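You operate a simulated robot arm through the tools that you are given. There is no shell and no other tool. Be economical: measure what you need, move in short steps, check, and stop when the job is done.

The job below is to be done with a simulated two-armed robot. You get a single attempt, and the scene is never put back.

## Task
Wipe both brackets clean and shut the one that the white card names in the kit box.
Fine: Teal pad, then back in its place; the other bracket stays out. Hands unhurt; nothing dropped, spilt, damaged or left on.
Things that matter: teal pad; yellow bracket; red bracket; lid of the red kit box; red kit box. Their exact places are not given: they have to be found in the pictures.

It is judged by the outcome, as a careful person would: the job done as asked, and still so three seconds after it is handed in. It fails if anything else is knocked over, pushed out of place, dropped, spilled or broken.

## Robot
Two 7-joint arms with two-finger parallel grippers on one trunk, on a base that drives. Base frame: it is fixed to the floor where the robot stands at the start and does not move with it; the origin is under the middle of the robot, x ahead of it, y to its left, z up. Readings come in mm, rad, newtons and seconds.
The left shoulder is at the start at [70, 133, 1276], the right one opposite. With the tool pointing down near the work surface each hand reaches from about 100 to 640 mm from the robot's upright axis, wherever it stands, measured 20 degrees to its own side. Places, roughly: lid of the red kit box [600, -400, 1000]; red kit box [600, -400, 900]. Payload 1.57 kg a hand.
The TCP of each hand is the grasp point between the finger pads, 30 mm short of the fingertips. In the tool frame z runs along the fingers and y along their closing line. The gripper opens to 80 mm. The fingers are 17 mm wide and 12 mm thick; the gripper's body (40 by 82 mm) begins 80 mm behind the TCP.
Orientation is that of the tool frame in the base frame, as [roll, pitch, yaw] about the fixed x, y, z axes, in that order (R = Rz(yaw) Ry(pitch) Rx(roll)). With the fingers straight down and closing along the base's y, the tool's x points along the base's -x, its y along +y and its z along -z.

## Interface
- The arms move only by the tool arm_command. It takes "left_motion", "right_motion" or both (then of equal length, played together; a hand with none holds still); each is a list of rows, each a list of 7 numbers: the finger opening in mm, from 0 to 80, then the shift along the base's x, y, z in units of 100 mm (1.0 is 100 mm), then the turn, a rotation vector about the base's x, y, z in units of 60 degrees (1.0 is 60 degrees). In form: [[grip, dx, dy, dz, wx, wy, wz], ...]. A call has 1 to 20 rows; each row is the pose to reach, as a shift and turn from the pose commanded when the call began. A call with a number of a shift or a turn outside -1 to 1 is refused whole. Rows are played at 5 a second. More than 50 mm and 0.15 rad between two rows, or a gripper value outside its range, and nothing of the call is played. Where a pose cannot be reached the arm comes as near as it can. A force on the tool above 40 N (or 10 N above the force at the start of the call, whichever is more), or a blocked arm, ends the call early, and 0.2 s more pass. Each finger travels about 153 mm/s and halts on what it meets, pressing with about 28 N; the grip force reading is that of the motor and also rises with nothing between the fingers. The clock runs only during rows and for 0.2 s after the last one: add rows that repeat a pose to give the fingers time. It gives the time, the measured TCP pose, the force on the tool (base axes), the opening and the grip force at its end, in the units of the frame above (readings bear some noise).
- Cameras (640 x 400 px; columns grow to the right, rows downward): "scene" is now at [131.6, -33.4, 1509]; the picture's right is [-0.37, -0.93, 0.00], its down [-0.49, 0.19, -0.85] and it looks along [0.79, -0.31, -0.53] (base axes); focal length 225 px, centre (320, 200). "left" rides on the left gripper at [72, 7, -122] in its tool frame; the picture's right is [-0.09, 1.00, 0.00], its down [-0.84, -0.08, -0.54] and it looks along [-0.54, -0.05, 0.84] (tool axes); focal length 238 px, centre (320, 200). "right" rides on the right gripper at [72, -7, -122] in its tool frame; the picture's right is [0.09, 1.00, 0.00], its down [-0.84, 0.08, -0.54] and it looks along [-0.54, 0.05, 0.84] (tool axes); focal length 238 px, centre (320, 200).
- snapshot(camera): a new picture of that camera. It takes no simulated time.
- slide_trunk(by): slides the trunk up (or, below 0, down) by that many mm; the arms and the scene camera ride with it, the base frame stays. It gives what a move gives, with no picture.
- base_move(legs): drives the robot by 1 to 6 legs, each [ahead, left, turn to the left] in mm, mm and rad, along the robot's own axes; the way and the turn of a leg run together, so that a leg with both is an arc; at most 1500 mm and 3.142 rad a leg. The arms and the cameras ride along, it lands a little off, and it stops where it bumps. It gives what a move gives.
- aim_head(pan, tilt): turns the head with the scene camera to pan (to the left, within 1.501 rad either way) and tilt (down, from -0.506 to 1.204), counted from straight ahead of the robot. It gives what a move gives.
- pixel_to_xyz(camera, pixels): for up to 12 pixels [column, row] of the newest picture of that camera ("zoom" is the newest enlarged one), the place [x, y, z] in the base frame of the surface seen there, good to about 2 mm. It takes no simulated time.
- close_up(camera, box): a new picture of the part [left, top, right, bottom] of that camera's present view, enlarged. It takes no simulated time.
- finish_job(): hands the job in; it is judged then, once.

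Keep the steps short. Do not move on a guess: measure, check each grasp and each placing, and mend mistakes. In all there are 80 turns and 62 pictures (those below and enlarged ones count). Leave the grippers open and the arms clear of the work at the hand-in unless told otherwise, and finish with a single line.

The tools are called as name(argument=value, ...) on one line, values as JSON. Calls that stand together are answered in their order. arm_command: Moves the arms, as the interface text tells. Its arguments: {"type":"object","properties":{"left_motion":{"type":"array","items":{"type":"array","items":{"type":"number"}}},"right_motion":{"type":"array","items":{"type":"array","items":{"type":"number"}}}},"required":[]} The other tools are called the same way: slide_trunk (by) slides the trunk up or down; base_move (legs) drives the base; aim_head (pan, tilt) turns the head that bears the scene camera; snapshot (camera) takes a picture; pixel_to_xyz (camera, pixels) gives the place of the surface under pixels of a picture; close_up (camera, box) takes an enlarged picture of a part of a camera's view; finish_job () hands the job in.

At the start:

```text
clock: 0.0
left_eef_pos: [389.0, 26.5, 1352.4]
left_tool_rot: [-3.14, 0.001, -3.14]
left_contact_force: [0.5, -0.1, -0.4]
left_gripper_width: 79.7
left_grip_force: 0.1
right_eef_pos: [456.9, -325.0, 1372.6]
right_tool_rot: [-3.139, 0.0, 3.14]
right_contact_force: [0.7, 0.4, 0.0]
right_gripper_width: 79.9
right_grip_force: 0.0
trunk travel left (down, up): [-850.0, 90.0]
robot x, y, heading: [-2.0, -0.3, 0.001]
head pan, tilt: [-0.377, 0.553]
```

scene: 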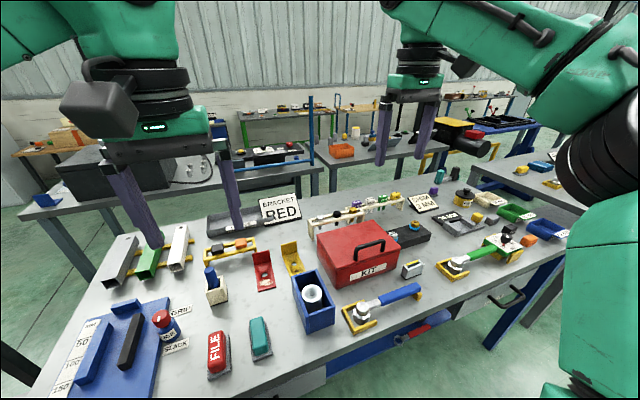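
right: 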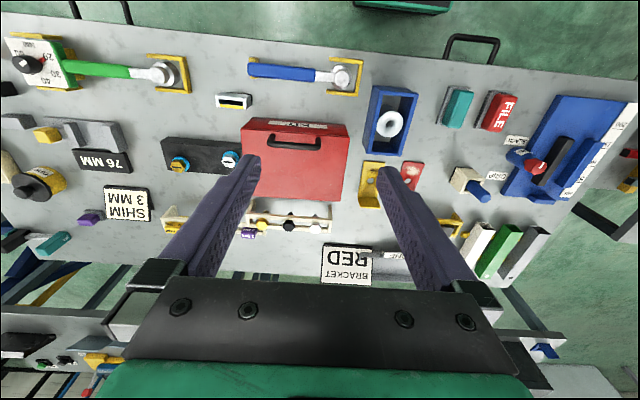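
left: 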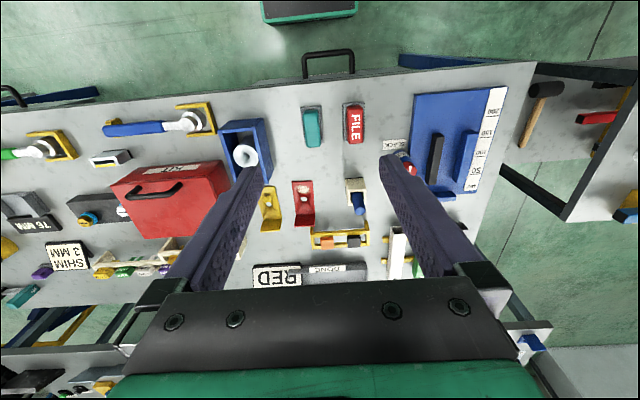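

The white card reads "BRACKET RED". I'll take close-ups of the brackets, the pad and the kit box.

close_up(camera="scene", box=[190, 190, 440, 390])

close_up(camera="left", box=[90, 80, 410, 280])

pixel_to_xyz(camera="left", pixels=[[312, 110], [312, 145], [312, 125], [268, 195], [266, 220], [303, 185], [304, 222], [352, 125], [115, 185], [220, 165], [150, 190], [285, 130]])

```text
2.00 times, centred on (315, 290) of scene
```

zoom: 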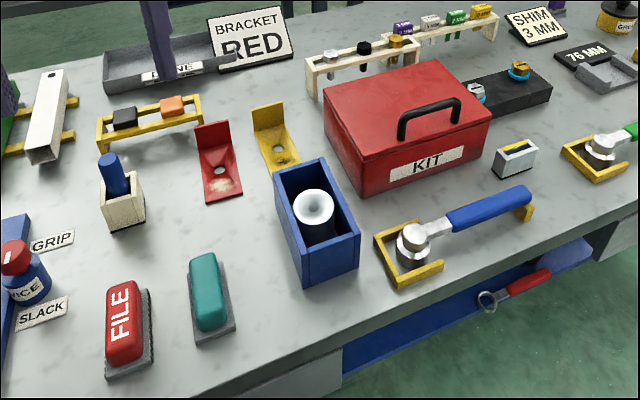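

```text
2.00 times, centred on (250, 180) of left
```

zoom: 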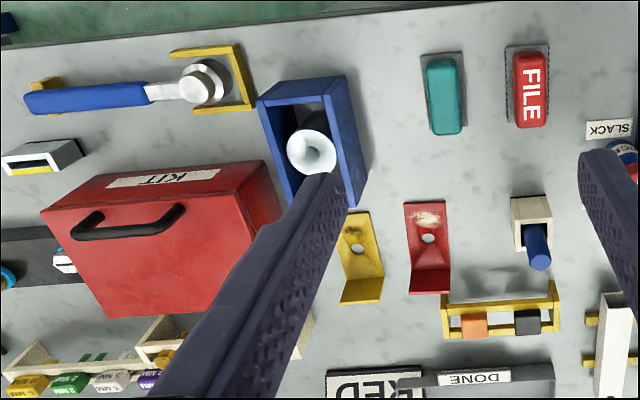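

```text
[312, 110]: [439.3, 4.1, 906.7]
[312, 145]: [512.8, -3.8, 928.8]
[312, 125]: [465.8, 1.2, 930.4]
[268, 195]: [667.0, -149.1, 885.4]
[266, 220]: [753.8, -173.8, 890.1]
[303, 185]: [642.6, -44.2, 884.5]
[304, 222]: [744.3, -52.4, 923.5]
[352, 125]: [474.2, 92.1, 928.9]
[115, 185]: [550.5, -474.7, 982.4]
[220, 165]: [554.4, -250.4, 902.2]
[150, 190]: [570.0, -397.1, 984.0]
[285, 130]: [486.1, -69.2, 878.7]
```

Next I'll measure the pad and both brackets on the enlarged picture.

pixel_to_xyz(camera="zoom", pixels=[[430, 65], [462, 65], [434, 130], [466, 128], [424, 58], [463, 54], [407, 207], [442, 206], [413, 258], [437, 258], [414, 290], [445, 290]])

pixel_to_xyz(camera="zoom", pixels=[[343, 217], [368, 216], [354, 270], [375, 268], [345, 300], [379, 296], [340, 225], [428, 222], [430, 245], [355, 240], [430, 280], [360, 290]])

close_up(camera="right", box=[220, 70, 540, 270])

```text
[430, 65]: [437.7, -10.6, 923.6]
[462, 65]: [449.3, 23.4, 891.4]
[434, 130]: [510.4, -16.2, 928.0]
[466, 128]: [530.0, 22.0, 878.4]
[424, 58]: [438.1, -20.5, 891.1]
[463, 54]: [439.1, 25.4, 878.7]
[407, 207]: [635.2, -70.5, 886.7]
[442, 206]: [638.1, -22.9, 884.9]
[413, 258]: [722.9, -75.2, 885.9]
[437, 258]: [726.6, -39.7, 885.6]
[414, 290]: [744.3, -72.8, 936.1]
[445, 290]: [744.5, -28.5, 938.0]
```

```text
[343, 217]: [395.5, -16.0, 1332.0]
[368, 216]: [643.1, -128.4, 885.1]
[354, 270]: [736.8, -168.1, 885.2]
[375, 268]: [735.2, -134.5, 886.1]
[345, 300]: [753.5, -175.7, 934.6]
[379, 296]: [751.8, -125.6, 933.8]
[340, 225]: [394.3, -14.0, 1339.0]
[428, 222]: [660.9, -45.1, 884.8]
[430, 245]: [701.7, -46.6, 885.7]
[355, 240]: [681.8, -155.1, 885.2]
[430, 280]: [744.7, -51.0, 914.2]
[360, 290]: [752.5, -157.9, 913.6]
```

```text
2.00 times, centred on (380, 170) of right
```

zoom: 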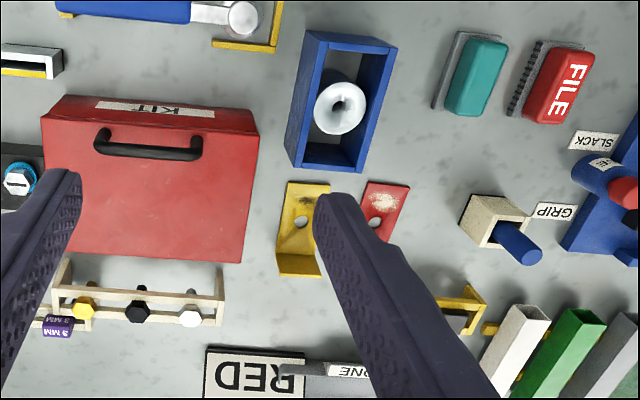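

Both brackets are L-shaped with the dirt near the front of the base plate: red at y≈-50, yellow at y≈-152. I'll look at the table edge with the head down, and zoom on the box.

aim_head(pan=-0.3, tilt=1.0)

snapshot(camera="scene")

pixel_to_xyz(camera="zoom", pixels=[[60, 97], [255, 135], [245, 262], [60, 255], [100, 135], [195, 160], [150, 150], [310, 35], [395, 50], [300, 165], [380, 196], [300, 195]])

```text
clock: 0.9
left_eef_pos: [388.3, 25.4, 1353.8]
left_tool_rot: [3.141, 0.0, -3.141]
left_contact_force: [0.4, 0.6, -0.3]
left_gripper_width: 80.1
left_grip_force: 0.1
right_eef_pos: [456.9, -325.9, 1373.9]
right_tool_rot: [-3.14, 0.0, -3.141]
right_contact_force: [0.3, 0.2, -0.4]
right_gripper_width: 80.1
right_grip_force: 0.2
trunk travel left (down, up): [-850.0, 90.0]
robot x, y, heading: [-0.9, 2.0, 0.002]
head pan, tilt: [-0.3, 1.0]
```

```text
55 pictures are left
```

scene: 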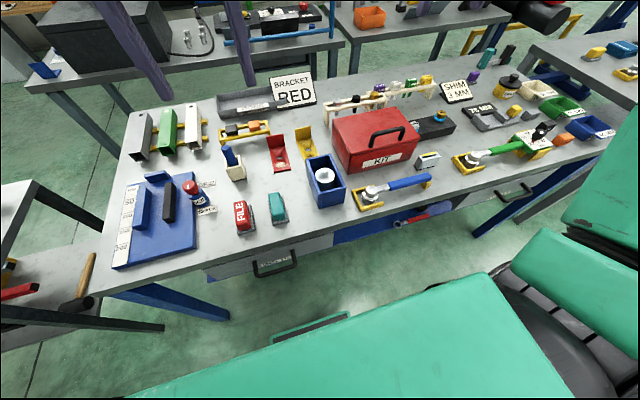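

```text
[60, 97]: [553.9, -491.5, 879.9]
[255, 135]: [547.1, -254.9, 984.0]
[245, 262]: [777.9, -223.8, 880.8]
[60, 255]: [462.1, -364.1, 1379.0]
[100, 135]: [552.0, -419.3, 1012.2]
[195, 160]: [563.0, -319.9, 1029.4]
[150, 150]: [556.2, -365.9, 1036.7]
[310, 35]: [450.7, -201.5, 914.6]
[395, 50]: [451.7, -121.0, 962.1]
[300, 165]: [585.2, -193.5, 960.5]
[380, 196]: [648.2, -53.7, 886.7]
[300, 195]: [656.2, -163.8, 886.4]
```

I'll measure the table edge, the drawer handle and the robot's base front.

pixel_to_xyz(camera="scene", pixels=[[300, 227], [270, 240], [275, 270], [345, 320], [310, 330], [325, 120], [345, 170], [415, 155], [395, 108], [385, 132], [405, 128], [388, 150]])

close_up(camera="scene", box=[220, 70, 460, 220])

```text
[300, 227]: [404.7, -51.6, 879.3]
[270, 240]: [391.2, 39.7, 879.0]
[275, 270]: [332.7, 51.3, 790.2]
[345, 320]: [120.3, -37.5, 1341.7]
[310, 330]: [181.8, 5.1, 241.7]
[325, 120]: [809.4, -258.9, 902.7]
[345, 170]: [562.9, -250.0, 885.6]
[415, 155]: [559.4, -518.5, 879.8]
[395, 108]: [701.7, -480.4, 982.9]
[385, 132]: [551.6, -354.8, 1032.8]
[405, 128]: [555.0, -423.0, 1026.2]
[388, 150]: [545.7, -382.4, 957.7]
```

```text
2.67 times, centred on (340, 145) of scene
```

zoom: 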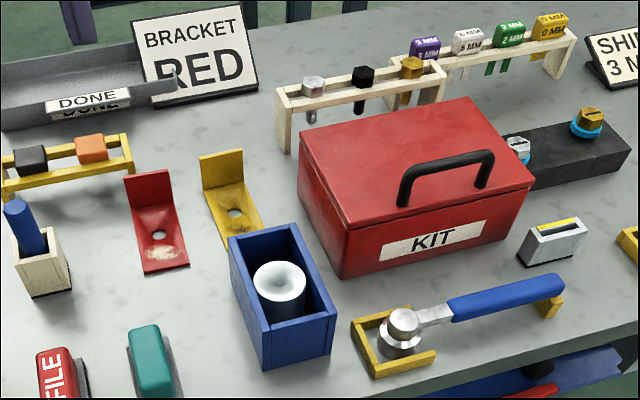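

The table edge is at x≈390 and the drawer handle at x≈332. Before driving nearer I'll measure the robot's base front and what is under the table.

pixel_to_xyz(camera="scene", pixels=[[280, 330], [346, 314], [300, 324], [420, 218], [385, 225], [430, 212], [260, 262], [295, 262], [512, 190], [220, 300], [290, 250], [350, 225]])

close_up(camera="scene", box=[200, 180, 520, 380])

```text
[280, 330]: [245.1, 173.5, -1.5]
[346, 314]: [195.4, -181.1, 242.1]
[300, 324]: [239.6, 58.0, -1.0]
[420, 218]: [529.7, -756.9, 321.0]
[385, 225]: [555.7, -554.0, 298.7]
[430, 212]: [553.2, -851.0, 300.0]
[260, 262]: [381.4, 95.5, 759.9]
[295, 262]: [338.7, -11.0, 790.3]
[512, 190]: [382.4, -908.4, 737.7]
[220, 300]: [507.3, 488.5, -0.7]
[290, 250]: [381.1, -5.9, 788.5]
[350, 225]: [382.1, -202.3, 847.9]
```

```text
2.00 times, centred on (360, 280) of scene
```

zoom: 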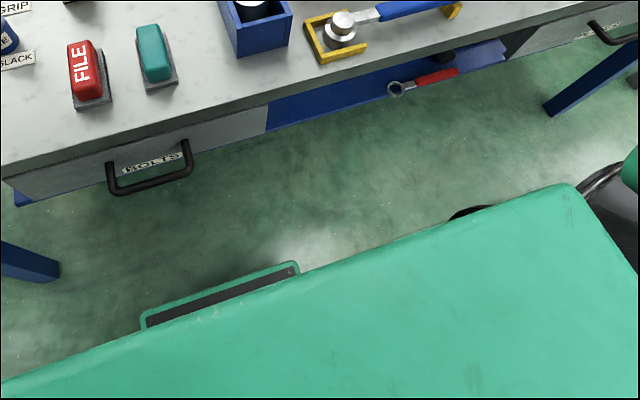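

There's room: the base front is at x≈195 and the space under the table is free to x≈500. I'll drive 165 ahead and 165 to the right with the arms high.

base_move(legs=[[165, -165, 0]])

aim_head(pan=0.1, tilt=0.9)

snapshot(camera="scene")

snapshot(camera="left")

```text
clock: 2.6
left_eef_pos: [551.7, -129.4, 1353.9]
left_tool_rot: [-3.139, 0.003, -3.131]
left_contact_force: [-0.5, 0.8, 0.5]
left_gripper_width: 79.8
left_grip_force: 0.1
right_eef_pos: [624.5, -481.7, 1374.4]
right_tool_rot: [-3.139, 0.002, -3.133]
right_contact_force: [0.6, 0.2, -0.2]
right_gripper_width: 80.1
right_grip_force: 0.0
trunk travel left (down, up): [-850.0, 90.0]
robot x, y, heading: [169.2, -162.0, 0.01]
head pan, tilt: [-0.3, 1.0]
```

```text
clock: 3.5
left_eef_pos: [557.2, -133.4, 1352.1]
left_tool_rot: [3.141, -0.001, -3.131]
left_contact_force: [-0.4, 0.5, -0.6]
left_gripper_width: 79.7
left_grip_force: 0.0
right_eef_pos: [626.7, -485.2, 1373.0]
right_tool_rot: [-3.141, -0.001, -3.133]
right_contact_force: [0.0, -0.3, 0.2]
right_gripper_width: 79.9
right_grip_force: 0.0
trunk travel left (down, up): [-850.0, 90.0]
robot x, y, heading: [163.5, -161.0, 0.008]
head pan, tilt: [0.099, 0.901]
```

```text
52 pictures are left
```

scene: 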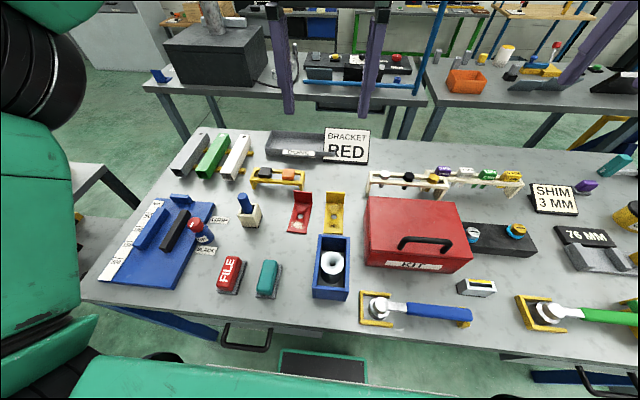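

```text
51 pictures are left
```

left: 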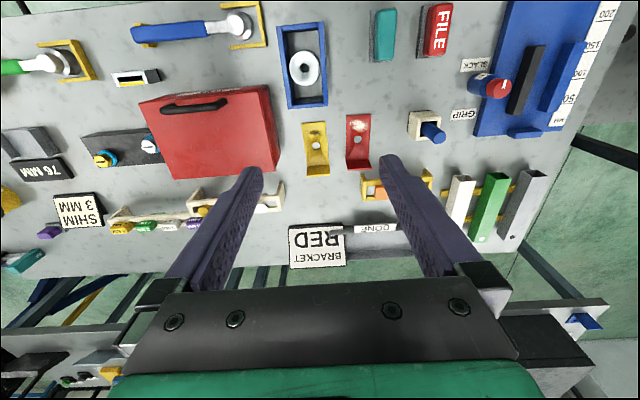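

Now I'll measure the pad and brackets with an enlargement from the left camera, and start moving the left hand toward the pad at (475, 2).

close_up(camera="left", box=[260, 0, 460, 180])

arm_command(left_motion=[[80, -0.2, 0.25, -0.25, 0, 0, 0], [80, -0.4, 0.5, -0.5, 0, 0, 0], [80, -0.6, 0.75, -0.75, 0, 0, 0], [80, -0.8, 1.0, -1.0, 0, 0, 0], [80, -0.8, 1.0, -1.0, 0, 0, 0]])

arm_command(left_motion=[[80, 0, 0.35, -0.3, 0, 0, 0], [80, 0, 0.35, -0.65, 0, 0, 0], [80, 0, 0.35, -1.0, 0, 0, 0], [80, 0, 0.35, -1.0, 0, 0, 0]])

snapshot(camera="left")

```text
2.22 times, centred on (360, 90) of left
```

zoom: 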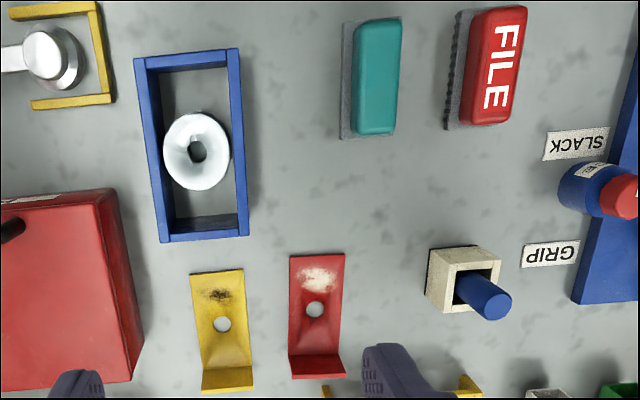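

```text
clock: 4.7
left_eef_pos: [472.8, -35.4, 1253.1]
left_tool_rot: [3.141, 0.0, -3.132]
left_contact_force: [-0.2, 0.4, 0.2]
left_gripper_width: 79.9
left_grip_force: 0.0
right_eef_pos: [627.5, -483.5, 1372.5]
right_tool_rot: [3.141, -0.001, -3.132]
right_contact_force: [-0.3, 0.1, 0.2]
right_gripper_width: 80.0
right_grip_force: 0.1
trunk travel left (down, up): [-850.0, 90.0]
robot x, y, heading: [169.6, -157.9, 0.007]
head pan, tilt: [0.099, 0.901]
```

```text
clock: 5.7
left_eef_pos: [475.5, 2.1, 1152.6]
left_tool_rot: [-3.139, 0.002, -3.133]
left_contact_force: [-0.1, 0.2, 0.9]
left_gripper_width: 79.9
left_grip_force: 0.0
right_eef_pos: [626.1, -482.4, 1373.8]
right_tool_rot: [3.141, 0.002, -3.134]
right_contact_force: [-0.3, -0.3, 0.5]
right_gripper_width: 80.1
right_grip_force: 0.2
trunk travel left (down, up): [-850.0, 90.0]
robot x, y, heading: [171.2, -161.7, 0.01]
head pan, tilt: [0.099, 0.901]
```

```text
49 pictures are left
```

left: 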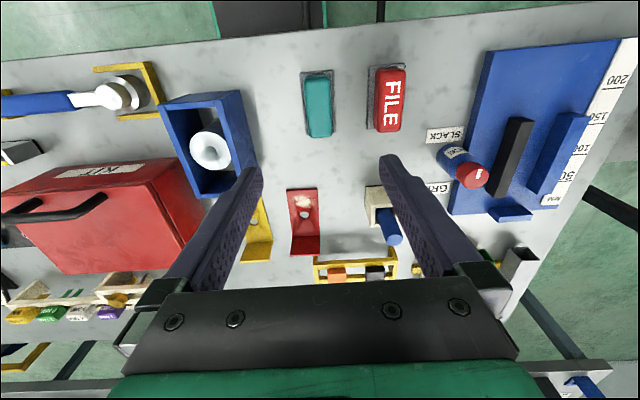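

I'll measure the pad's corners and the felt's edges here.

close_up(camera="left", box=[270, 50, 430, 150])

pixel_to_xyz(camera="left", pixels=[[306, 82], [329, 82], [311, 133], [331, 131], [318, 105], [303, 74], [333, 72], [308, 138], [376, 82], [376, 125], [304, 110], [333, 110]])

```text
4.00 times, centred on (350, 100) of left
```

zoom: 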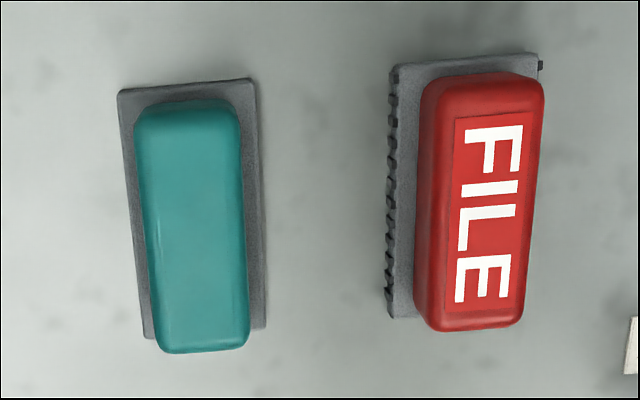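

```text
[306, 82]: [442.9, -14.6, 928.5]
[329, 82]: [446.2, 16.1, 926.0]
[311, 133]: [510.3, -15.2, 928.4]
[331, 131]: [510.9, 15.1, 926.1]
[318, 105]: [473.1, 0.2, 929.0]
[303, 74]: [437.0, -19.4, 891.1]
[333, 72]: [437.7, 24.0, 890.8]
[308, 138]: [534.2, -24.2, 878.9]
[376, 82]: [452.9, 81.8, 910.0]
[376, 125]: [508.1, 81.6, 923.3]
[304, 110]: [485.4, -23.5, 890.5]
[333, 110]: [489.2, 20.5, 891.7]
```

The pad's handle is centred at (476, 0), 33 wide, top z 929, with felt top at 891. I'll descend in two steps to TCP z≈925 with the opening at 64, then close.

arm_command(left_motion=[[64, 0, -0.02, -0.33, 0, 0, 0], [64, 0, -0.02, -0.66, 0, 0, 0], [64, 0, -0.02, -1.0, 0, 0, 0], [64, 0, -0.02, -1.0, 0, 0, 0]])

arm_command(left_motion=[[64, 0, 0, -0.35, 0, 0, 0], [64, 0, 0, -0.7, 0, 0, 0], [64, 0, 0, -0.9, 0, 0, 0], [64, 0, 0, -0.9, 0, 0, 0]])

snapshot(camera="left")

```text
clock: 6.7
left_eef_pos: [478.4, -0.2, 1052.0]
left_tool_rot: [3.14, 0.001, -3.133]
left_contact_force: [-0.8, -0.4, 0.3]
left_gripper_width: 64.0
left_grip_force: 0.0
right_eef_pos: [627.6, -484.5, 1373.0]
right_tool_rot: [-3.14, 0.001, -3.132]
right_contact_force: [0.6, -0.2, -0.1]
right_gripper_width: 80.0
right_grip_force: 0.0
trunk travel left (down, up): [-850.0, 90.0]
robot x, y, heading: [167.8, -159.6, 0.008]
head pan, tilt: [0.099, 0.901]
```

```text
clock: 7.7
left_eef_pos: [476.8, -0.2, 960.6]
left_tool_rot: [-3.141, 0.001, -3.133]
left_contact_force: [1.4, 0.3, 0.3]
left_gripper_width: 64.2
left_grip_force: 0.0
right_eef_pos: [626.9, -483.8, 1374.0]
right_tool_rot: [-3.141, 0.001, -3.132]
right_contact_force: [-0.3, 0.5, 0.4]
right_gripper_width: 80.4
right_grip_force: 0.0
trunk travel left (down, up): [-850.0, 90.0]
robot x, y, heading: [168.0, -162.0, 0.011]
head pan, tilt: [0.099, 0.901]
```

```text
47 pictures are left
```

left: 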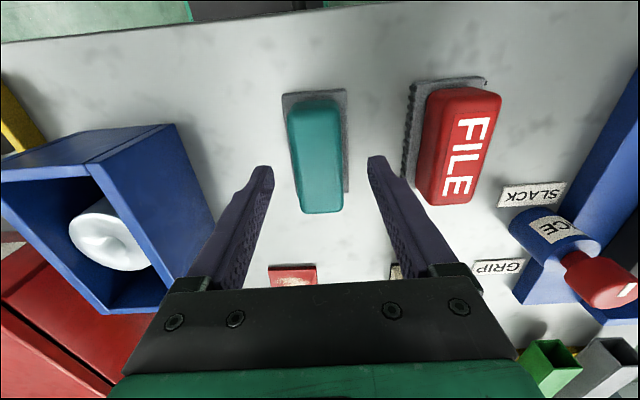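

The fingers straddle the pad evenly. I'll lower 36 mm and close.

arm_command(left_motion=[[64, 0, 0, -0.2, 0, 0, 0], [64, 0, 0, -0.36, 0, 0, 0], [64, 0, 0, -0.36, 0, 0, 0], [20, 0, 0, -0.36, 0, 0, 0], [20, 0, 0, -0.36, 0, 0, 0], [20, 0, 0, -0.36, 0, 0, 0]])

```text
clock: 9.1
left_eef_pos: [478.0, 1.8, 926.4]
left_tool_rot: [-3.14, 0.001, -3.132]
left_contact_force: [1.2, -0.3, 0.4]
left_gripper_width: 35.6
left_grip_force: 27.5
right_eef_pos: [626.6, -484.8, 1374.6]
right_tool_rot: [-3.141, 0.0, -3.133]
right_contact_force: [-0.4, 0.0, -0.5]
right_gripper_width: 79.9
right_grip_force: 0.0
trunk travel left (down, up): [-850.0, 90.0]
robot x, y, heading: [165.1, -160.7, 0.009]
head pan, tilt: [0.099, 0.901]
```

The grip holds at 35.6 mm. I'll lift 100 mm and check the pad.

arm_command(left_motion=[[20, 0, 0, 0.3, 0, 0, 0], [20, 0, 0, 0.6, 0, 0, 0], [20, 0, 0, 1.0, 0, 0, 0], [20, 0, 0, 1.0, 0, 0, 0]])

arm_command(left_motion=[[20, 0.33, -0.16, 0, 0, 0, 0], [20, 0.66, -0.33, 0, 0, 0, 0], [20, 1.0, -0.5, 0, 0, 0, 0], [20, 1.0, -0.5, 0, 0, 0, 0]])

snapshot(camera="left")

close_up(camera="scene", box=[200, 130, 440, 290])

```text
clock: 10.1
left_eef_pos: [478.0, -0.1, 1023.7]
left_tool_rot: [3.14, 0.001, -3.13]
left_contact_force: [-0.1, -0.1, -0.7]
left_gripper_width: 35.8
left_grip_force: 27.9
right_eef_pos: [627.6, -484.0, 1373.0]
right_tool_rot: [3.14, 0.0, -3.133]
right_contact_force: [0.6, -0.6, -0.4]
right_gripper_width: 80.5
right_grip_force: 0.3
trunk travel left (down, up): [-850.0, 90.0]
robot x, y, heading: [163.9, -159.5, 0.009]
head pan, tilt: [0.099, 0.901]
```

```text
clock: 11.1
left_eef_pos: [577.7, -47.8, 1029.3]
left_tool_rot: [-3.139, 0.001, -3.134]
left_contact_force: [-0.2, 0.2, -1.9]
left_gripper_width: 35.7
left_grip_force: 28.3
right_eef_pos: [626.9, -483.2, 1374.6]
right_tool_rot: [3.141, 0.0, -3.133]
right_contact_force: [0.1, -1.0, 0.1]
right_gripper_width: 80.4
right_grip_force: 0.1
trunk travel left (down, up): [-850.0, 90.0]
robot x, y, heading: [170.1, -159.3, 0.01]
head pan, tilt: [0.099, 0.901]
```

```text
46 pictures are left
```

left: 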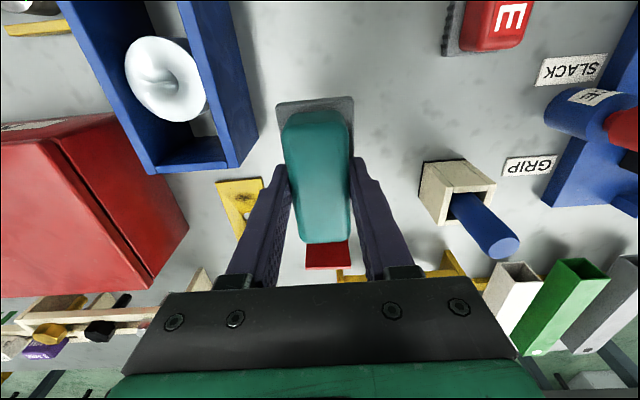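

```text
2.50 times, centred on (320, 210) of scene
```

zoom: 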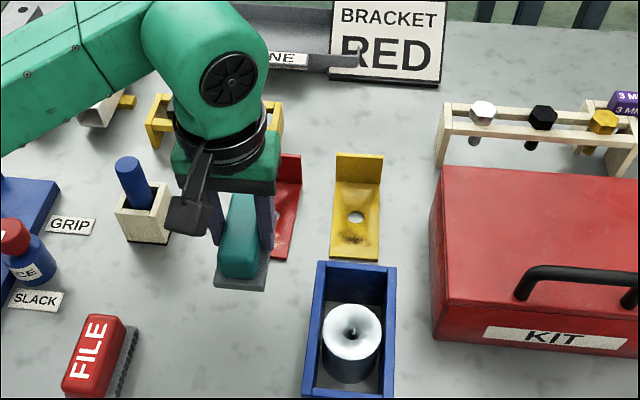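

The pad is held level. I'll bring it over the red bracket's dirt at x≈655, y≈-49, and lower until it just touches (expected TCP z≈930).

arm_command(left_motion=[[20, 0.4, 0.01, 0, 0, 0, 0], [20, 0.78, 0.01, -0.2, 0, 0, 0], [20, 0.78, 0.01, -0.5, 0, 0, 0], [20, 0.78, 0.01, -0.8, 0, 0, 0], [20, 0.78, 0.01, -0.8, 0, 0, 0]])

snapshot(camera="left")

close_up(camera="scene", box=[240, 150, 400, 250])

```text
clock: 12.3
left_eef_pos: [654.2, -48.3, 948.6]
left_tool_rot: [-3.14, 0.0, -3.134]
left_contact_force: [0.2, 1.2, -2.3]
left_gripper_width: 35.6
left_grip_force: 28.0
right_eef_pos: [627.7, -484.2, 1373.4]
right_tool_rot: [3.141, 0.0, -3.132]
right_contact_force: [0.1, -1.2, -0.1]
right_gripper_width: 80.1
right_grip_force: 0.1
trunk travel left (down, up): [-850.0, 90.0]
robot x, y, heading: [166.2, -158.2, 0.005]
head pan, tilt: [0.099, 0.901]
```

```text
44 pictures are left
```

left: 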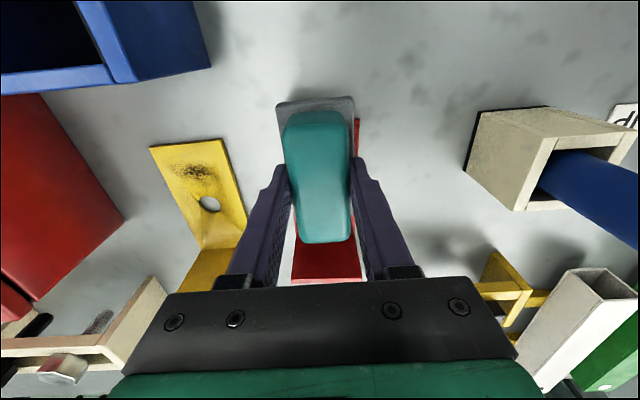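

```text
4.00 times, centred on (320, 200) of scene
```

zoom: 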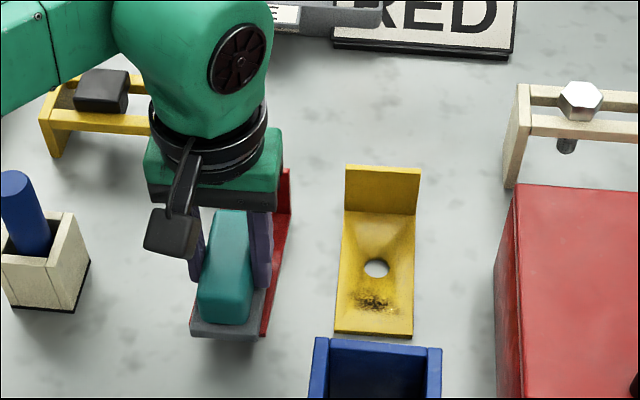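

It's centred. I'll lower in small steps until light contact.

arm_command(left_motion=[[20, 0, 0, -0.08, 0, 0, 0], [20, 0, 0, -0.12, 0, 0, 0], [20, 0, 0, -0.15, 0, 0, 0], [20, 0, 0, -0.15, 0, 0, 0]])

```text
clock: 13.3
left_eef_pos: [652.9, -49.7, 932.5]
left_tool_rot: [-3.14, 0.003, -3.132]
left_contact_force: [-0.2, 1.0, 2.9]
left_gripper_width: 35.3
left_grip_force: 28.3
right_eef_pos: [625.9, -483.1, 1373.9]
right_tool_rot: [3.14, 0.001, -3.133]
right_contact_force: [0.2, 0.3, -0.2]
right_gripper_width: 80.1
right_grip_force: 0.1
trunk travel left (down, up): [-850.0, 90.0]
robot x, y, heading: [166.5, -159.7, 0.001]
head pan, tilt: [0.099, 0.901]
```

Contact is about 5 N. I'll make gentle back-and-forth strokes along x (30 mm), pressing 1 mm more.

arm_command(left_motion=[[20, 0, 0, -0.01, 0, 0, 0], [20, 0.15, 0, -0.01, 0, 0, 0], [20, 0.3, 0, -0.01, 0, 0, 0], [20, 0.15, 0, -0.01, 0, 0, 0], [20, 0, 0, -0.01, 0, 0, 0], [20, -0.15, 0, -0.01, 0, 0, 0], [20, -0.25, 0, -0.01, 0, 0, 0], [20, -0.1, 0, -0.01, 0, 0, 0], [20, 0.1, 0, -0.01, 0, 0, 0], [20, 0.3, 0, -0.01, 0, 0, 0], [20, 0.15, 0, -0.01, 0, 0, 0], [20, -0.05, 0, -0.01, 0, 0, 0], [20, -0.25, 0, -0.01, 0, 0, 0], [20, -0.1, 0, -0.01, 0, 0, 0], [20, 0.0, 0, -0.01, 0, 0, 0]])

arm_command(left_motion=[[20, 0, 0, 0.3, 0, 0, 0], [20, 0, 0, 0.6, 0, 0, 0], [20, -0.3, 0, 0.9, 0, 0, 0], [20, -0.6, 0, 0.9, 0, 0, 0], [20, -0.6, 0, 0.9, 0, 0, 0]])

close_up(camera="scene", box=[240, 150, 400, 250])

snapshot(camera="left")

```text
clock: 15.9
left_eef_pos: [662.6, -50.4, 932.8]
left_tool_rot: [-3.135, 0.014, -3.133]
left_contact_force: [1.1, -2.6, 3.3]
left_gripper_width: 35.7
left_grip_force: 28.0
right_eef_pos: [625.9, -483.7, 1373.9]
right_tool_rot: [3.14, 0.004, -3.133]
right_contact_force: [-0.3, 0.6, 0.6]
right_gripper_width: 79.8
right_grip_force: 0.1
trunk travel left (down, up): [-850.0, 90.0]
robot x, y, heading: [168.0, -162.7, 0.004]
head pan, tilt: [0.099, 0.901]
stopped in row 12 (left hand): the force on the tool passed its limit (the readings are from after the stop); the commanded pose is now the measured one
```

```text
clock: 17.1
left_eef_pos: [603.3, -50.6, 1024.9]
left_tool_rot: [-3.135, 0.011, -3.13]
left_contact_force: [0.0, -0.2, -1.8]
left_gripper_width: 35.3
left_grip_force: 28.2
right_eef_pos: [628.1, -484.0, 1374.1]
right_tool_rot: [-3.14, 0.0, -3.133]
right_contact_force: [-0.1, 0.6, -0.8]
right_gripper_width: 79.8
right_grip_force: 0.1
trunk travel left (down, up): [-850.0, 90.0]
robot x, y, heading: [165.6, -164.9, 0.008]
head pan, tilt: [0.099, 0.901]
```

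```text
4.00 times, centred on (320, 200) of scene
```

zoom: 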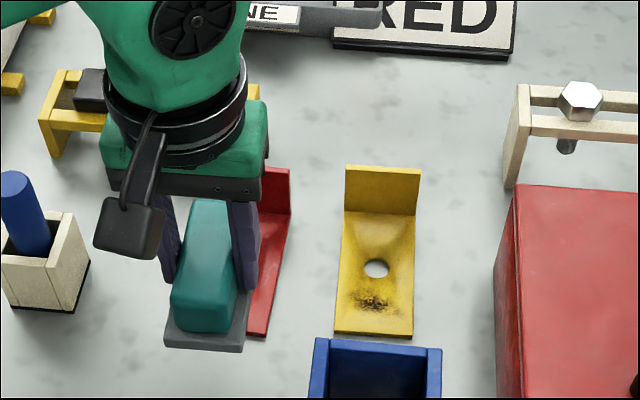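

```text
41 pictures are left
```

left: 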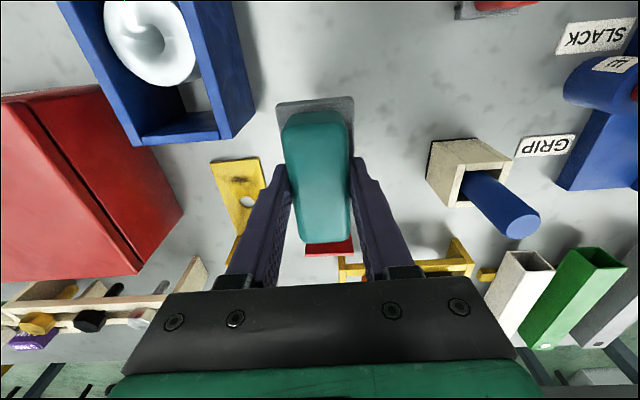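

The force limit was reached, but strokes were made. I'll move the pad aside over the yellow bracket, high up, and look at the red plate.

arm_command(left_motion=[[20, 0.2, -0.35, 0, 0, 0, 0], [20, 0.4, -0.7, 0, 0, 0, 0], [20, 0.56, -1.0, 0, 0, 0, 0], [20, 0.56, -1.0, 0, 0, 0, 0]])

close_up(camera="scene", box=[240, 150, 400, 250])

snapshot(camera="left")

```text
clock: 18.1
left_eef_pos: [656.3, -150.3, 1023.7]
left_tool_rot: [-3.136, 0.011, -3.132]
left_contact_force: [0.4, 0.5, -1.4]
left_gripper_width: 35.5
left_grip_force: 27.9
right_eef_pos: [627.4, -482.5, 1374.7]
right_tool_rot: [-3.139, 0.0, -3.134]
right_contact_force: [0.4, -0.9, -0.9]
right_gripper_width: 80.0
right_grip_force: 0.0
trunk travel left (down, up): [-850.0, 90.0]
robot x, y, heading: [171.1, -160.6, 0.01]
head pan, tilt: [0.099, 0.901]
```

```text
4.00 times, centred on (320, 200) of scene
```

zoom: 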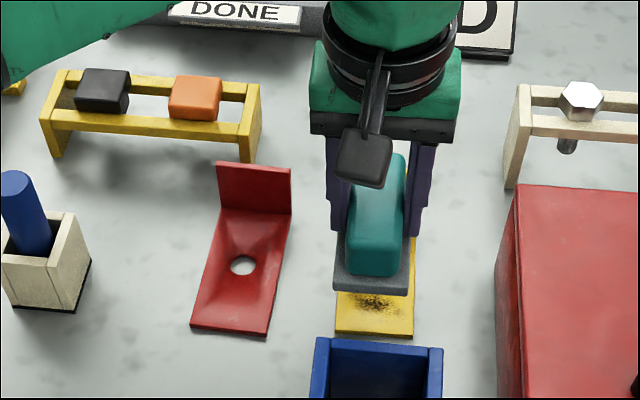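

```text
39 pictures are left
```

left: 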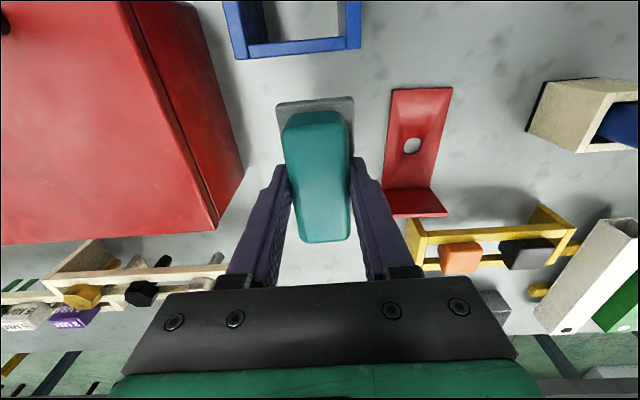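

The red plate is clean. I'll check the positions of the blue box's rear edge, the yellow plate and the red bracket.

pixel_to_xyz(camera="zoom", pixels=[[340, 332], [410, 332], [412, 245], [395, 290], [345, 305], [330, 343], [430, 350], [375, 300], [378, 315]])

pixel_to_xyz(camera="left", pixels=[[252, 54], [355, 44], [395, 93], [447, 92], [390, 185], [430, 184], [392, 214], [442, 212], [290, 115]])

```text
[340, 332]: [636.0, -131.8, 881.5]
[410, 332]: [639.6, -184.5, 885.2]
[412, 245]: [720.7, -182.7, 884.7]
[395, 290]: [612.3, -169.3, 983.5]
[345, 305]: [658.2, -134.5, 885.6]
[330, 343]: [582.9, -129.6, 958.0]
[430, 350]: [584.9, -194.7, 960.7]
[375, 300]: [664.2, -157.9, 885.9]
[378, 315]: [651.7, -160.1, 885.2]
```

```text
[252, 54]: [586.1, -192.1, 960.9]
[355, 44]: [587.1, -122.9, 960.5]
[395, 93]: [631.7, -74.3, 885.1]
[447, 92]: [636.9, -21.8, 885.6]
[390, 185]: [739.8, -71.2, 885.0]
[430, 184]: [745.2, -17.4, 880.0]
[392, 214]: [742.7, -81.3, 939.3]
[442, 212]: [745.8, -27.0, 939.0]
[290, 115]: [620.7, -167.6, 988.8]
```

The yellow plate is centred at y≈-156 with dirt at x≈650–675. I'll lower there to light contact; the blue box's rear is at x 587, clear of the pad.

arm_command(left_motion=[[20, 0.06, -0.06, -0.3, 0, 0, 0], [20, 0.06, -0.06, -0.6, 0, 0, 0], [20, 0.06, -0.06, -0.8, 0, 0, 0], [20, 0.06, -0.06, -0.88, 0, 0, 0], [20, 0.06, -0.06, -0.92, 0, 0, 0], [20, 0.06, -0.06, -0.92, 0, 0, 0]])

```text
clock: 19.5
left_eef_pos: [664.0, -156.8, 933.9]
left_tool_rot: [-3.134, 0.014, -3.13]
left_contact_force: [0.5, 0.4, 10.5]
left_gripper_width: 35.5
left_grip_force: 28.2
right_eef_pos: [626.3, -484.7, 1374.5]
right_tool_rot: [-3.142, 0.001, -3.135]
right_contact_force: [0.4, 0.2, -0.4]
right_gripper_width: 80.1
right_grip_force: 0.0
trunk travel left (down, up): [-850.0, 90.0]
robot x, y, heading: [166.6, -159.1, 0.006]
head pan, tilt: [0.099, 0.901]
```

Contact is about 12 N, a bit firm. I'll ease up 1 mm and stroke ±15 mm.

arm_command(left_motion=[[20, 0, 0, 0.01, 0, 0, 0], [20, 0.08, 0, 0.01, 0, 0, 0], [20, 0.15, 0, 0.01, 0, 0, 0], [20, 0.07, 0, 0.01, 0, 0, 0], [20, 0, 0, 0.01, 0, 0, 0], [20, -0.08, 0, 0.01, 0, 0, 0], [20, -0.15, 0, 0.01, 0, 0, 0], [20, -0.08, 0, 0.01, 0, 0, 0], [20, 0, 0, 0.01, 0, 0, 0], [20, 0.08, 0, 0.01, 0, 0, 0], [20, 0.15, 0, 0.01, 0, 0, 0], [20, 0.07, 0, 0.01, 0, 0, 0], [20, 0, 0, 0.01, 0, 0, 0], [20, -0.08, 0, 0.01, 0, 0, 0], [20, -0.15, 0, 0.01, 0, 0, 0], [20, -0.08, 0, 0.01, 0, 0, 0], [20, 0, 0, 0.01, 0, 0, 0]])

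arm_command(left_motion=[[20, 0, 0, 0.3, 0, 0, 0], [20, 0, 0, 0.6, 0, 0, 0], [20, 0, 0.0, 1.0, 0, 0, 0], [20, -0.2, 0.35, 1.0, 0, 0, 0], [20, -0.4, 0.7, 1.0, 0, 0, 0], [20, -0.6, 1.0, 1.0, 0, 0, 0], [20, -0.6, 1.0, 1.0, 0, 0, 0]])

close_up(camera="scene", box=[240, 150, 400, 250])

```text
clock: 23.1
left_eef_pos: [660.5, -156.3, 932.4]
left_tool_rot: [-3.136, 0.014, -3.132]
left_contact_force: [-7.0, -0.2, 18.5]
left_gripper_width: 35.6
left_grip_force: 27.6
right_eef_pos: [622.9, -483.8, 1374.1]
right_tool_rot: [-3.14, 0.003, -3.135]
right_contact_force: [0.5, -0.5, -0.1]
right_gripper_width: 80.1
right_grip_force: 0.0
trunk travel left (down, up): [-850.0, 90.0]
robot x, y, heading: [170.8, -160.1, 0.008]
head pan, tilt: [0.099, 0.901]
```

```text
clock: 24.7
left_eef_pos: [606.1, -55.3, 1028.9]
left_tool_rot: [-3.136, 0.011, -3.131]
left_contact_force: [0.2, -0.3, -1.7]
left_gripper_width: 35.5
left_grip_force: 27.5
right_eef_pos: [627.5, -484.7, 1372.7]
right_tool_rot: [-3.141, 0.001, -3.135]
right_contact_force: [-0.2, 0.0, -0.5]
right_gripper_width: 80.1
right_grip_force: 0.0
trunk travel left (down, up): [-850.0, 90.0]
robot x, y, heading: [169.0, -162.5, 0.008]
head pan, tilt: [0.099, 0.901]
```

```text
4.00 times, centred on (320, 200) of scene
```

zoom: 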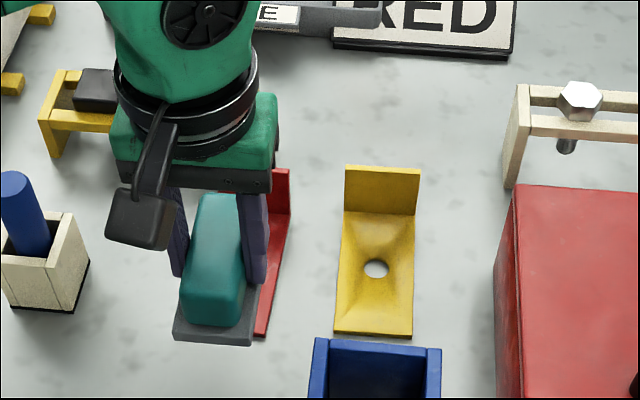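

The yellow plate is clean too. I'll return the pad to its place at (477, 0), first hovering.

arm_command(left_motion=[[20, -0.35, 0.2, 0, 0, 0, 0], [20, -0.7, 0.4, 0, 0, 0, 0], [20, -1.0, 0.54, 0, 0, 0, 0], [20, -1.0, 0.54, 0, 0, 0, 0]])

arm_command(left_motion=[[20, -0.28, 0, -0.2, 0, 0, 0], [20, -0.28, 0, -0.5, 0, 0, 0], [20, -0.28, 0, -0.8, 0, 0, 0], [20, -0.28, 0, -0.8, 0, 0, 0]])

snapshot(camera="left")

```text
clock: 25.7
left_eef_pos: [504.7, -4.1, 1028.2]
left_tool_rot: [-3.136, 0.009, -3.131]
left_contact_force: [0.0, -0.4, -1.0]
left_gripper_width: 35.4
left_grip_force: 27.7
right_eef_pos: [628.1, -484.8, 1373.9]
right_tool_rot: [3.141, 0.001, -3.135]
right_contact_force: [0.5, -0.4, -1.1]
right_gripper_width: 80.1
right_grip_force: 0.0
trunk travel left (down, up): [-850.0, 90.0]
robot x, y, heading: [167.7, -164.1, 0.009]
head pan, tilt: [0.099, 0.901]
```

```text
clock: 26.7
left_eef_pos: [477.4, -3.2, 950.1]
left_tool_rot: [-3.137, 0.009, -3.132]
left_contact_force: [0.3, 0.8, -1.8]
left_gripper_width: 35.4
left_grip_force: 27.5
right_eef_pos: [626.1, -484.4, 1372.9]
right_tool_rot: [-3.141, 0.002, -3.135]
right_contact_force: [0.0, 0.5, -0.4]
right_gripper_width: 79.9
right_grip_force: 0.1
trunk travel left (down, up): [-850.0, 90.0]
robot x, y, heading: [162.6, -164.8, 0.008]
head pan, tilt: [0.099, 0.901]
```

```text
37 pictures are left
```

left: 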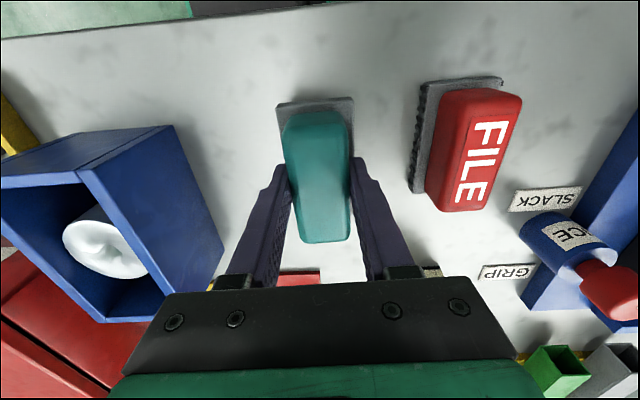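

I'll shift y +3 and lower gently to contact (about z 926).

arm_command(left_motion=[[20, 0, 0.03, -0.12, 0, 0, 0], [20, 0, 0.03, -0.2, 0, 0, 0], [20, 0, 0.03, -0.23, 0, 0, 0], [20, 0, 0.03, -0.23, 0, 0, 0]])

```text
clock: 27.7
left_eef_pos: [477.8, -0.5, 927.8]
left_tool_rot: [-3.134, 0.011, -3.131]
left_contact_force: [0.6, -0.3, -1.7]
left_gripper_width: 35.5
left_grip_force: 28.3
right_eef_pos: [626.3, -482.9, 1373.0]
right_tool_rot: [3.14, 0.002, -3.133]
right_contact_force: [0.1, -0.2, -1.0]
right_gripper_width: 80.0
right_grip_force: 0.1
trunk travel left (down, up): [-850.0, 90.0]
robot x, y, heading: [163.3, -163.9, 0.008]
head pan, tilt: [0.099, 0.901]
```

arm_command(left_motion=[[20, 0, 0, -0.01, 0, 0, 0], [20, 0, 0, -0.02, 0, 0, 0], [20, 0, 0, -0.02, 0, 0, 0]])

```text
clock: 28.5
left_eef_pos: [478.1, -0.6, 926.1]
left_tool_rot: [-3.136, 0.011, -3.13]
left_contact_force: [2.8, 1.1, 12.5]
left_gripper_width: 35.4
left_grip_force: 28.4
right_eef_pos: [626.6, -485.0, 1373.7]
right_tool_rot: [-3.141, -0.001, -3.135]
right_contact_force: [0.3, 0.1, 0.3]
right_gripper_width: 80.0
right_grip_force: 0.0
trunk travel left (down, up): [-850.0, 90.0]
robot x, y, heading: [164.7, -160.8, 0.006]
head pan, tilt: [0.099, 0.901]
```

The pad is on the table. I'll open to 64 and rise straight up.

arm_command(left_motion=[[45, 0, 0, 0, 0, 0, 0], [64, 0, 0, 0, 0, 0, 0], [64, 0, 0, 0, 0, 0, 0], [64, 0, 0, 0.3, 0, 0, 0], [64, 0, 0, 0.65, 0, 0, 0], [64, 0, 0, 1.0, 0, 0, 0], [64, 0, 0, 1.0, 0, 0, 0]])

arm_command(left_motion=[[64, 0, 0, 0.35, 0, 0, 0], [64, 0, 0, 0.7, 0, 0, 0], [64, 0, 0, 1.0, 0, 0, 0], [64, 0, 0, 1.0, 0, 0, 0]])

snapshot(camera="left")

pixel_to_xyz(camera="left", pixels=[[312, 110], [318, 105], [306, 82], [330, 82]])

```text
clock: 30.1
left_eef_pos: [477.3, 1.8, 1026.6]
left_tool_rot: [-3.135, 0.011, -3.132]
left_contact_force: [-0.7, 0.0, 0.3]
left_gripper_width: 64.1
left_grip_force: 0.0
right_eef_pos: [626.8, -485.4, 1372.6]
right_tool_rot: [3.141, 0.0, -3.133]
right_contact_force: [0.4, 1.0, 0.3]
right_gripper_width: 79.9
right_grip_force: 0.0
trunk travel left (down, up): [-850.0, 90.0]
robot x, y, heading: [168.8, -161.3, 0.005]
head pan, tilt: [0.099, 0.901]
```

```text
clock: 31.1
left_eef_pos: [478.6, -0.1, 1127.4]
left_tool_rot: [-3.138, 0.011, -3.132]
left_contact_force: [-0.8, 0.5, 0.3]
left_gripper_width: 64.2
left_grip_force: 0.0
right_eef_pos: [627.1, -482.9, 1373.3]
right_tool_rot: [3.141, 0.0, -3.137]
right_contact_force: [-0.3, 0.2, 0.5]
right_gripper_width: 79.9
right_grip_force: 0.0
trunk travel left (down, up): [-850.0, 90.0]
robot x, y, heading: [167.8, -163.6, 0.003]
head pan, tilt: [0.099, 0.901]
```

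```text
36 pictures are left
```

left: 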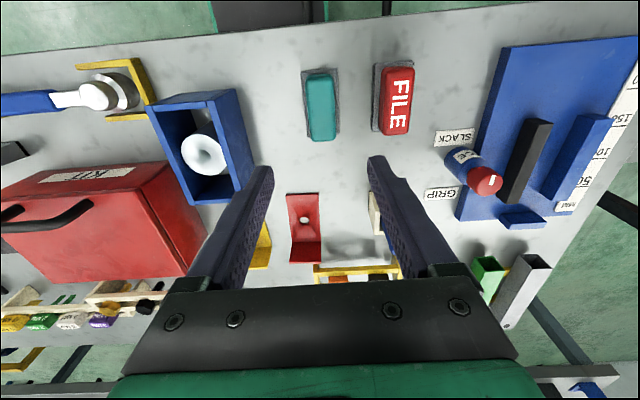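

```text
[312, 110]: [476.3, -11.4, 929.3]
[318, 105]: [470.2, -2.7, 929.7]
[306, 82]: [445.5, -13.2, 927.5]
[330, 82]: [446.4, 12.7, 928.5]
```

The pad is back. Now the kit box: a view from the right hand.

close_up(camera="right", box=[240, 40, 480, 190])

close_up(camera="scene", box=[340, 160, 500, 290])

```text
2.67 times, centred on (360, 115) of right
```

zoom: 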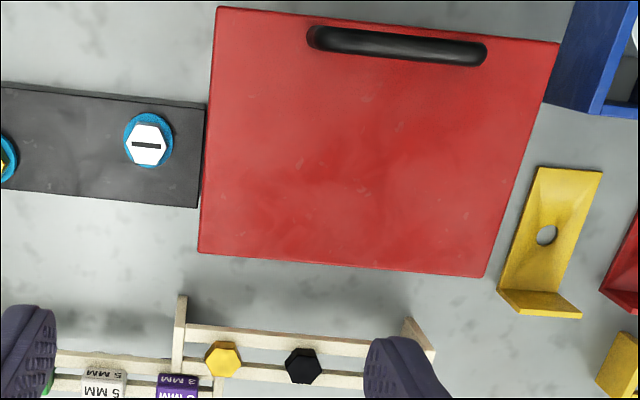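

```text
3.08 times, centred on (420, 225) of scene
```

zoom: 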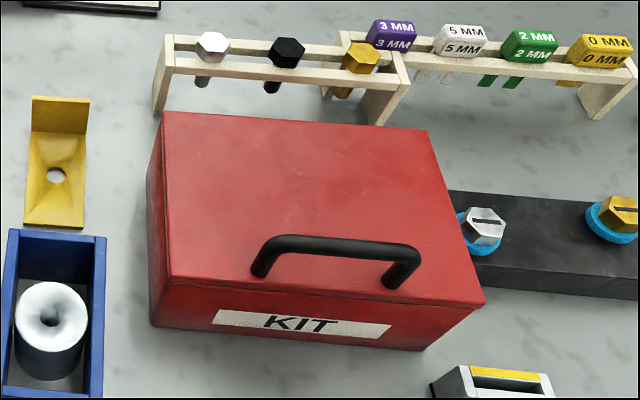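

pixel_to_xyz(camera="zoom", pixels=[[166, 116], [425, 133], [480, 298], [172, 279], [290, 241], [340, 246], [390, 252], [258, 272], [392, 282], [320, 297], [320, 345], [340, 270]])

pixel_to_xyz(camera="scene", pixels=[[371, 264], [470, 262], [389, 262], [378, 204], [380, 180], [440, 180], [372, 240]])

```text
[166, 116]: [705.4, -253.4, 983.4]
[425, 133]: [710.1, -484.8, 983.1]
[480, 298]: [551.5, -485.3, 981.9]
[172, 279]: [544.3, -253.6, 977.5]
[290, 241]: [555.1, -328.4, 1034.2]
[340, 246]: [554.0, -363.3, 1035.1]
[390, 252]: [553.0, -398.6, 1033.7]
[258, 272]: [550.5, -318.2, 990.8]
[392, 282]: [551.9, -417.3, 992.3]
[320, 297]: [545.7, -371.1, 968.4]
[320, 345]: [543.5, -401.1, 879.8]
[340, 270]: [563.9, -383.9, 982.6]
```

```text
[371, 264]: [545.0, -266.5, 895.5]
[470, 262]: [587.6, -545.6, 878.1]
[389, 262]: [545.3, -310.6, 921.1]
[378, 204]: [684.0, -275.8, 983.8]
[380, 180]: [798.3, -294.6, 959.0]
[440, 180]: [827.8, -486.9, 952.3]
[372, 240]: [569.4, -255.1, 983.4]
```

Handle bar centre is about (558, -368, 1029), running along y; the hinge is at the rear, x≈710. I plan to cage the bar loosely with the fingers tilted 60° forward and closing in the x‑z plane, then follow the lid's arc. First I'll bring the right hand to a staging pose with the yaw turned -90°.

arm_command(right_motion=[[60, -0.11, 0.08, -0.1, 0, 0, -0.125], [60, -0.22, 0.15, -0.2, 0, 0, -0.25], [60, -0.33, 0.22, -0.3, 0, 0, -0.375], [60, -0.45, 0.3, -0.4, 0, 0, -0.5], [60, -0.56, 0.38, -0.5, 0, 0, -0.625], [60, -0.68, 0.45, -0.6, 0, 0, -0.75], [60, -0.8, 0.52, -0.7, 0, 0, -0.875], [60, -0.9, 0.6, -0.8, 0, 0, -1.0], [60, -0.9, 0.6, -0.8, 0, 0, -1.0]])

arm_command(right_motion=[[40, -0.2, 0.14, -0.15, 0, 0, -0.125], [40, -0.4, 0.28, -0.3, 0, 0, -0.25], [40, -0.6, 0.42, -0.45, 0, 0, -0.375], [40, -0.8, 0.54, -0.6, 0, 0, -0.5], [40, -0.8, 0.54, -0.6, 0, 0, -0.5]])

```text
clock: 33.1
left_eef_pos: [479.2, 0.1, 1125.9]
left_tool_rot: [-3.136, 0.011, -3.131]
left_contact_force: [0.8, -0.2, -0.4]
left_gripper_width: 64.1
left_grip_force: 0.0
right_eef_pos: [537.3, -424.5, 1294.8]
right_tool_rot: [-3.142, 0.0, 2.099]
right_contact_force: [-0.5, 0.9, -0.4]
right_gripper_width: 60.2
right_grip_force: 0.0
trunk travel left (down, up): [-850.0, 90.0]
robot x, y, heading: [168.4, -162.9, 0.002]
head pan, tilt: [0.099, 0.901]
```

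```text
clock: 34.3
left_eef_pos: [479.0, -0.7, 1126.4]
left_tool_rot: [-3.138, 0.011, -3.132]
left_contact_force: [0.1, 0.3, 0.2]
left_gripper_width: 64.0
left_grip_force: 0.1
right_eef_pos: [456.2, -368.1, 1233.4]
right_tool_rot: [3.141, -0.002, 1.576]
right_contact_force: [0.3, 0.6, 0.1]
right_gripper_width: 40.2
right_grip_force: 0.1
trunk travel left (down, up): [-850.0, 90.0]
robot x, y, heading: [164.2, -164.2, 0.01]
head pan, tilt: [0.099, 0.901]
```

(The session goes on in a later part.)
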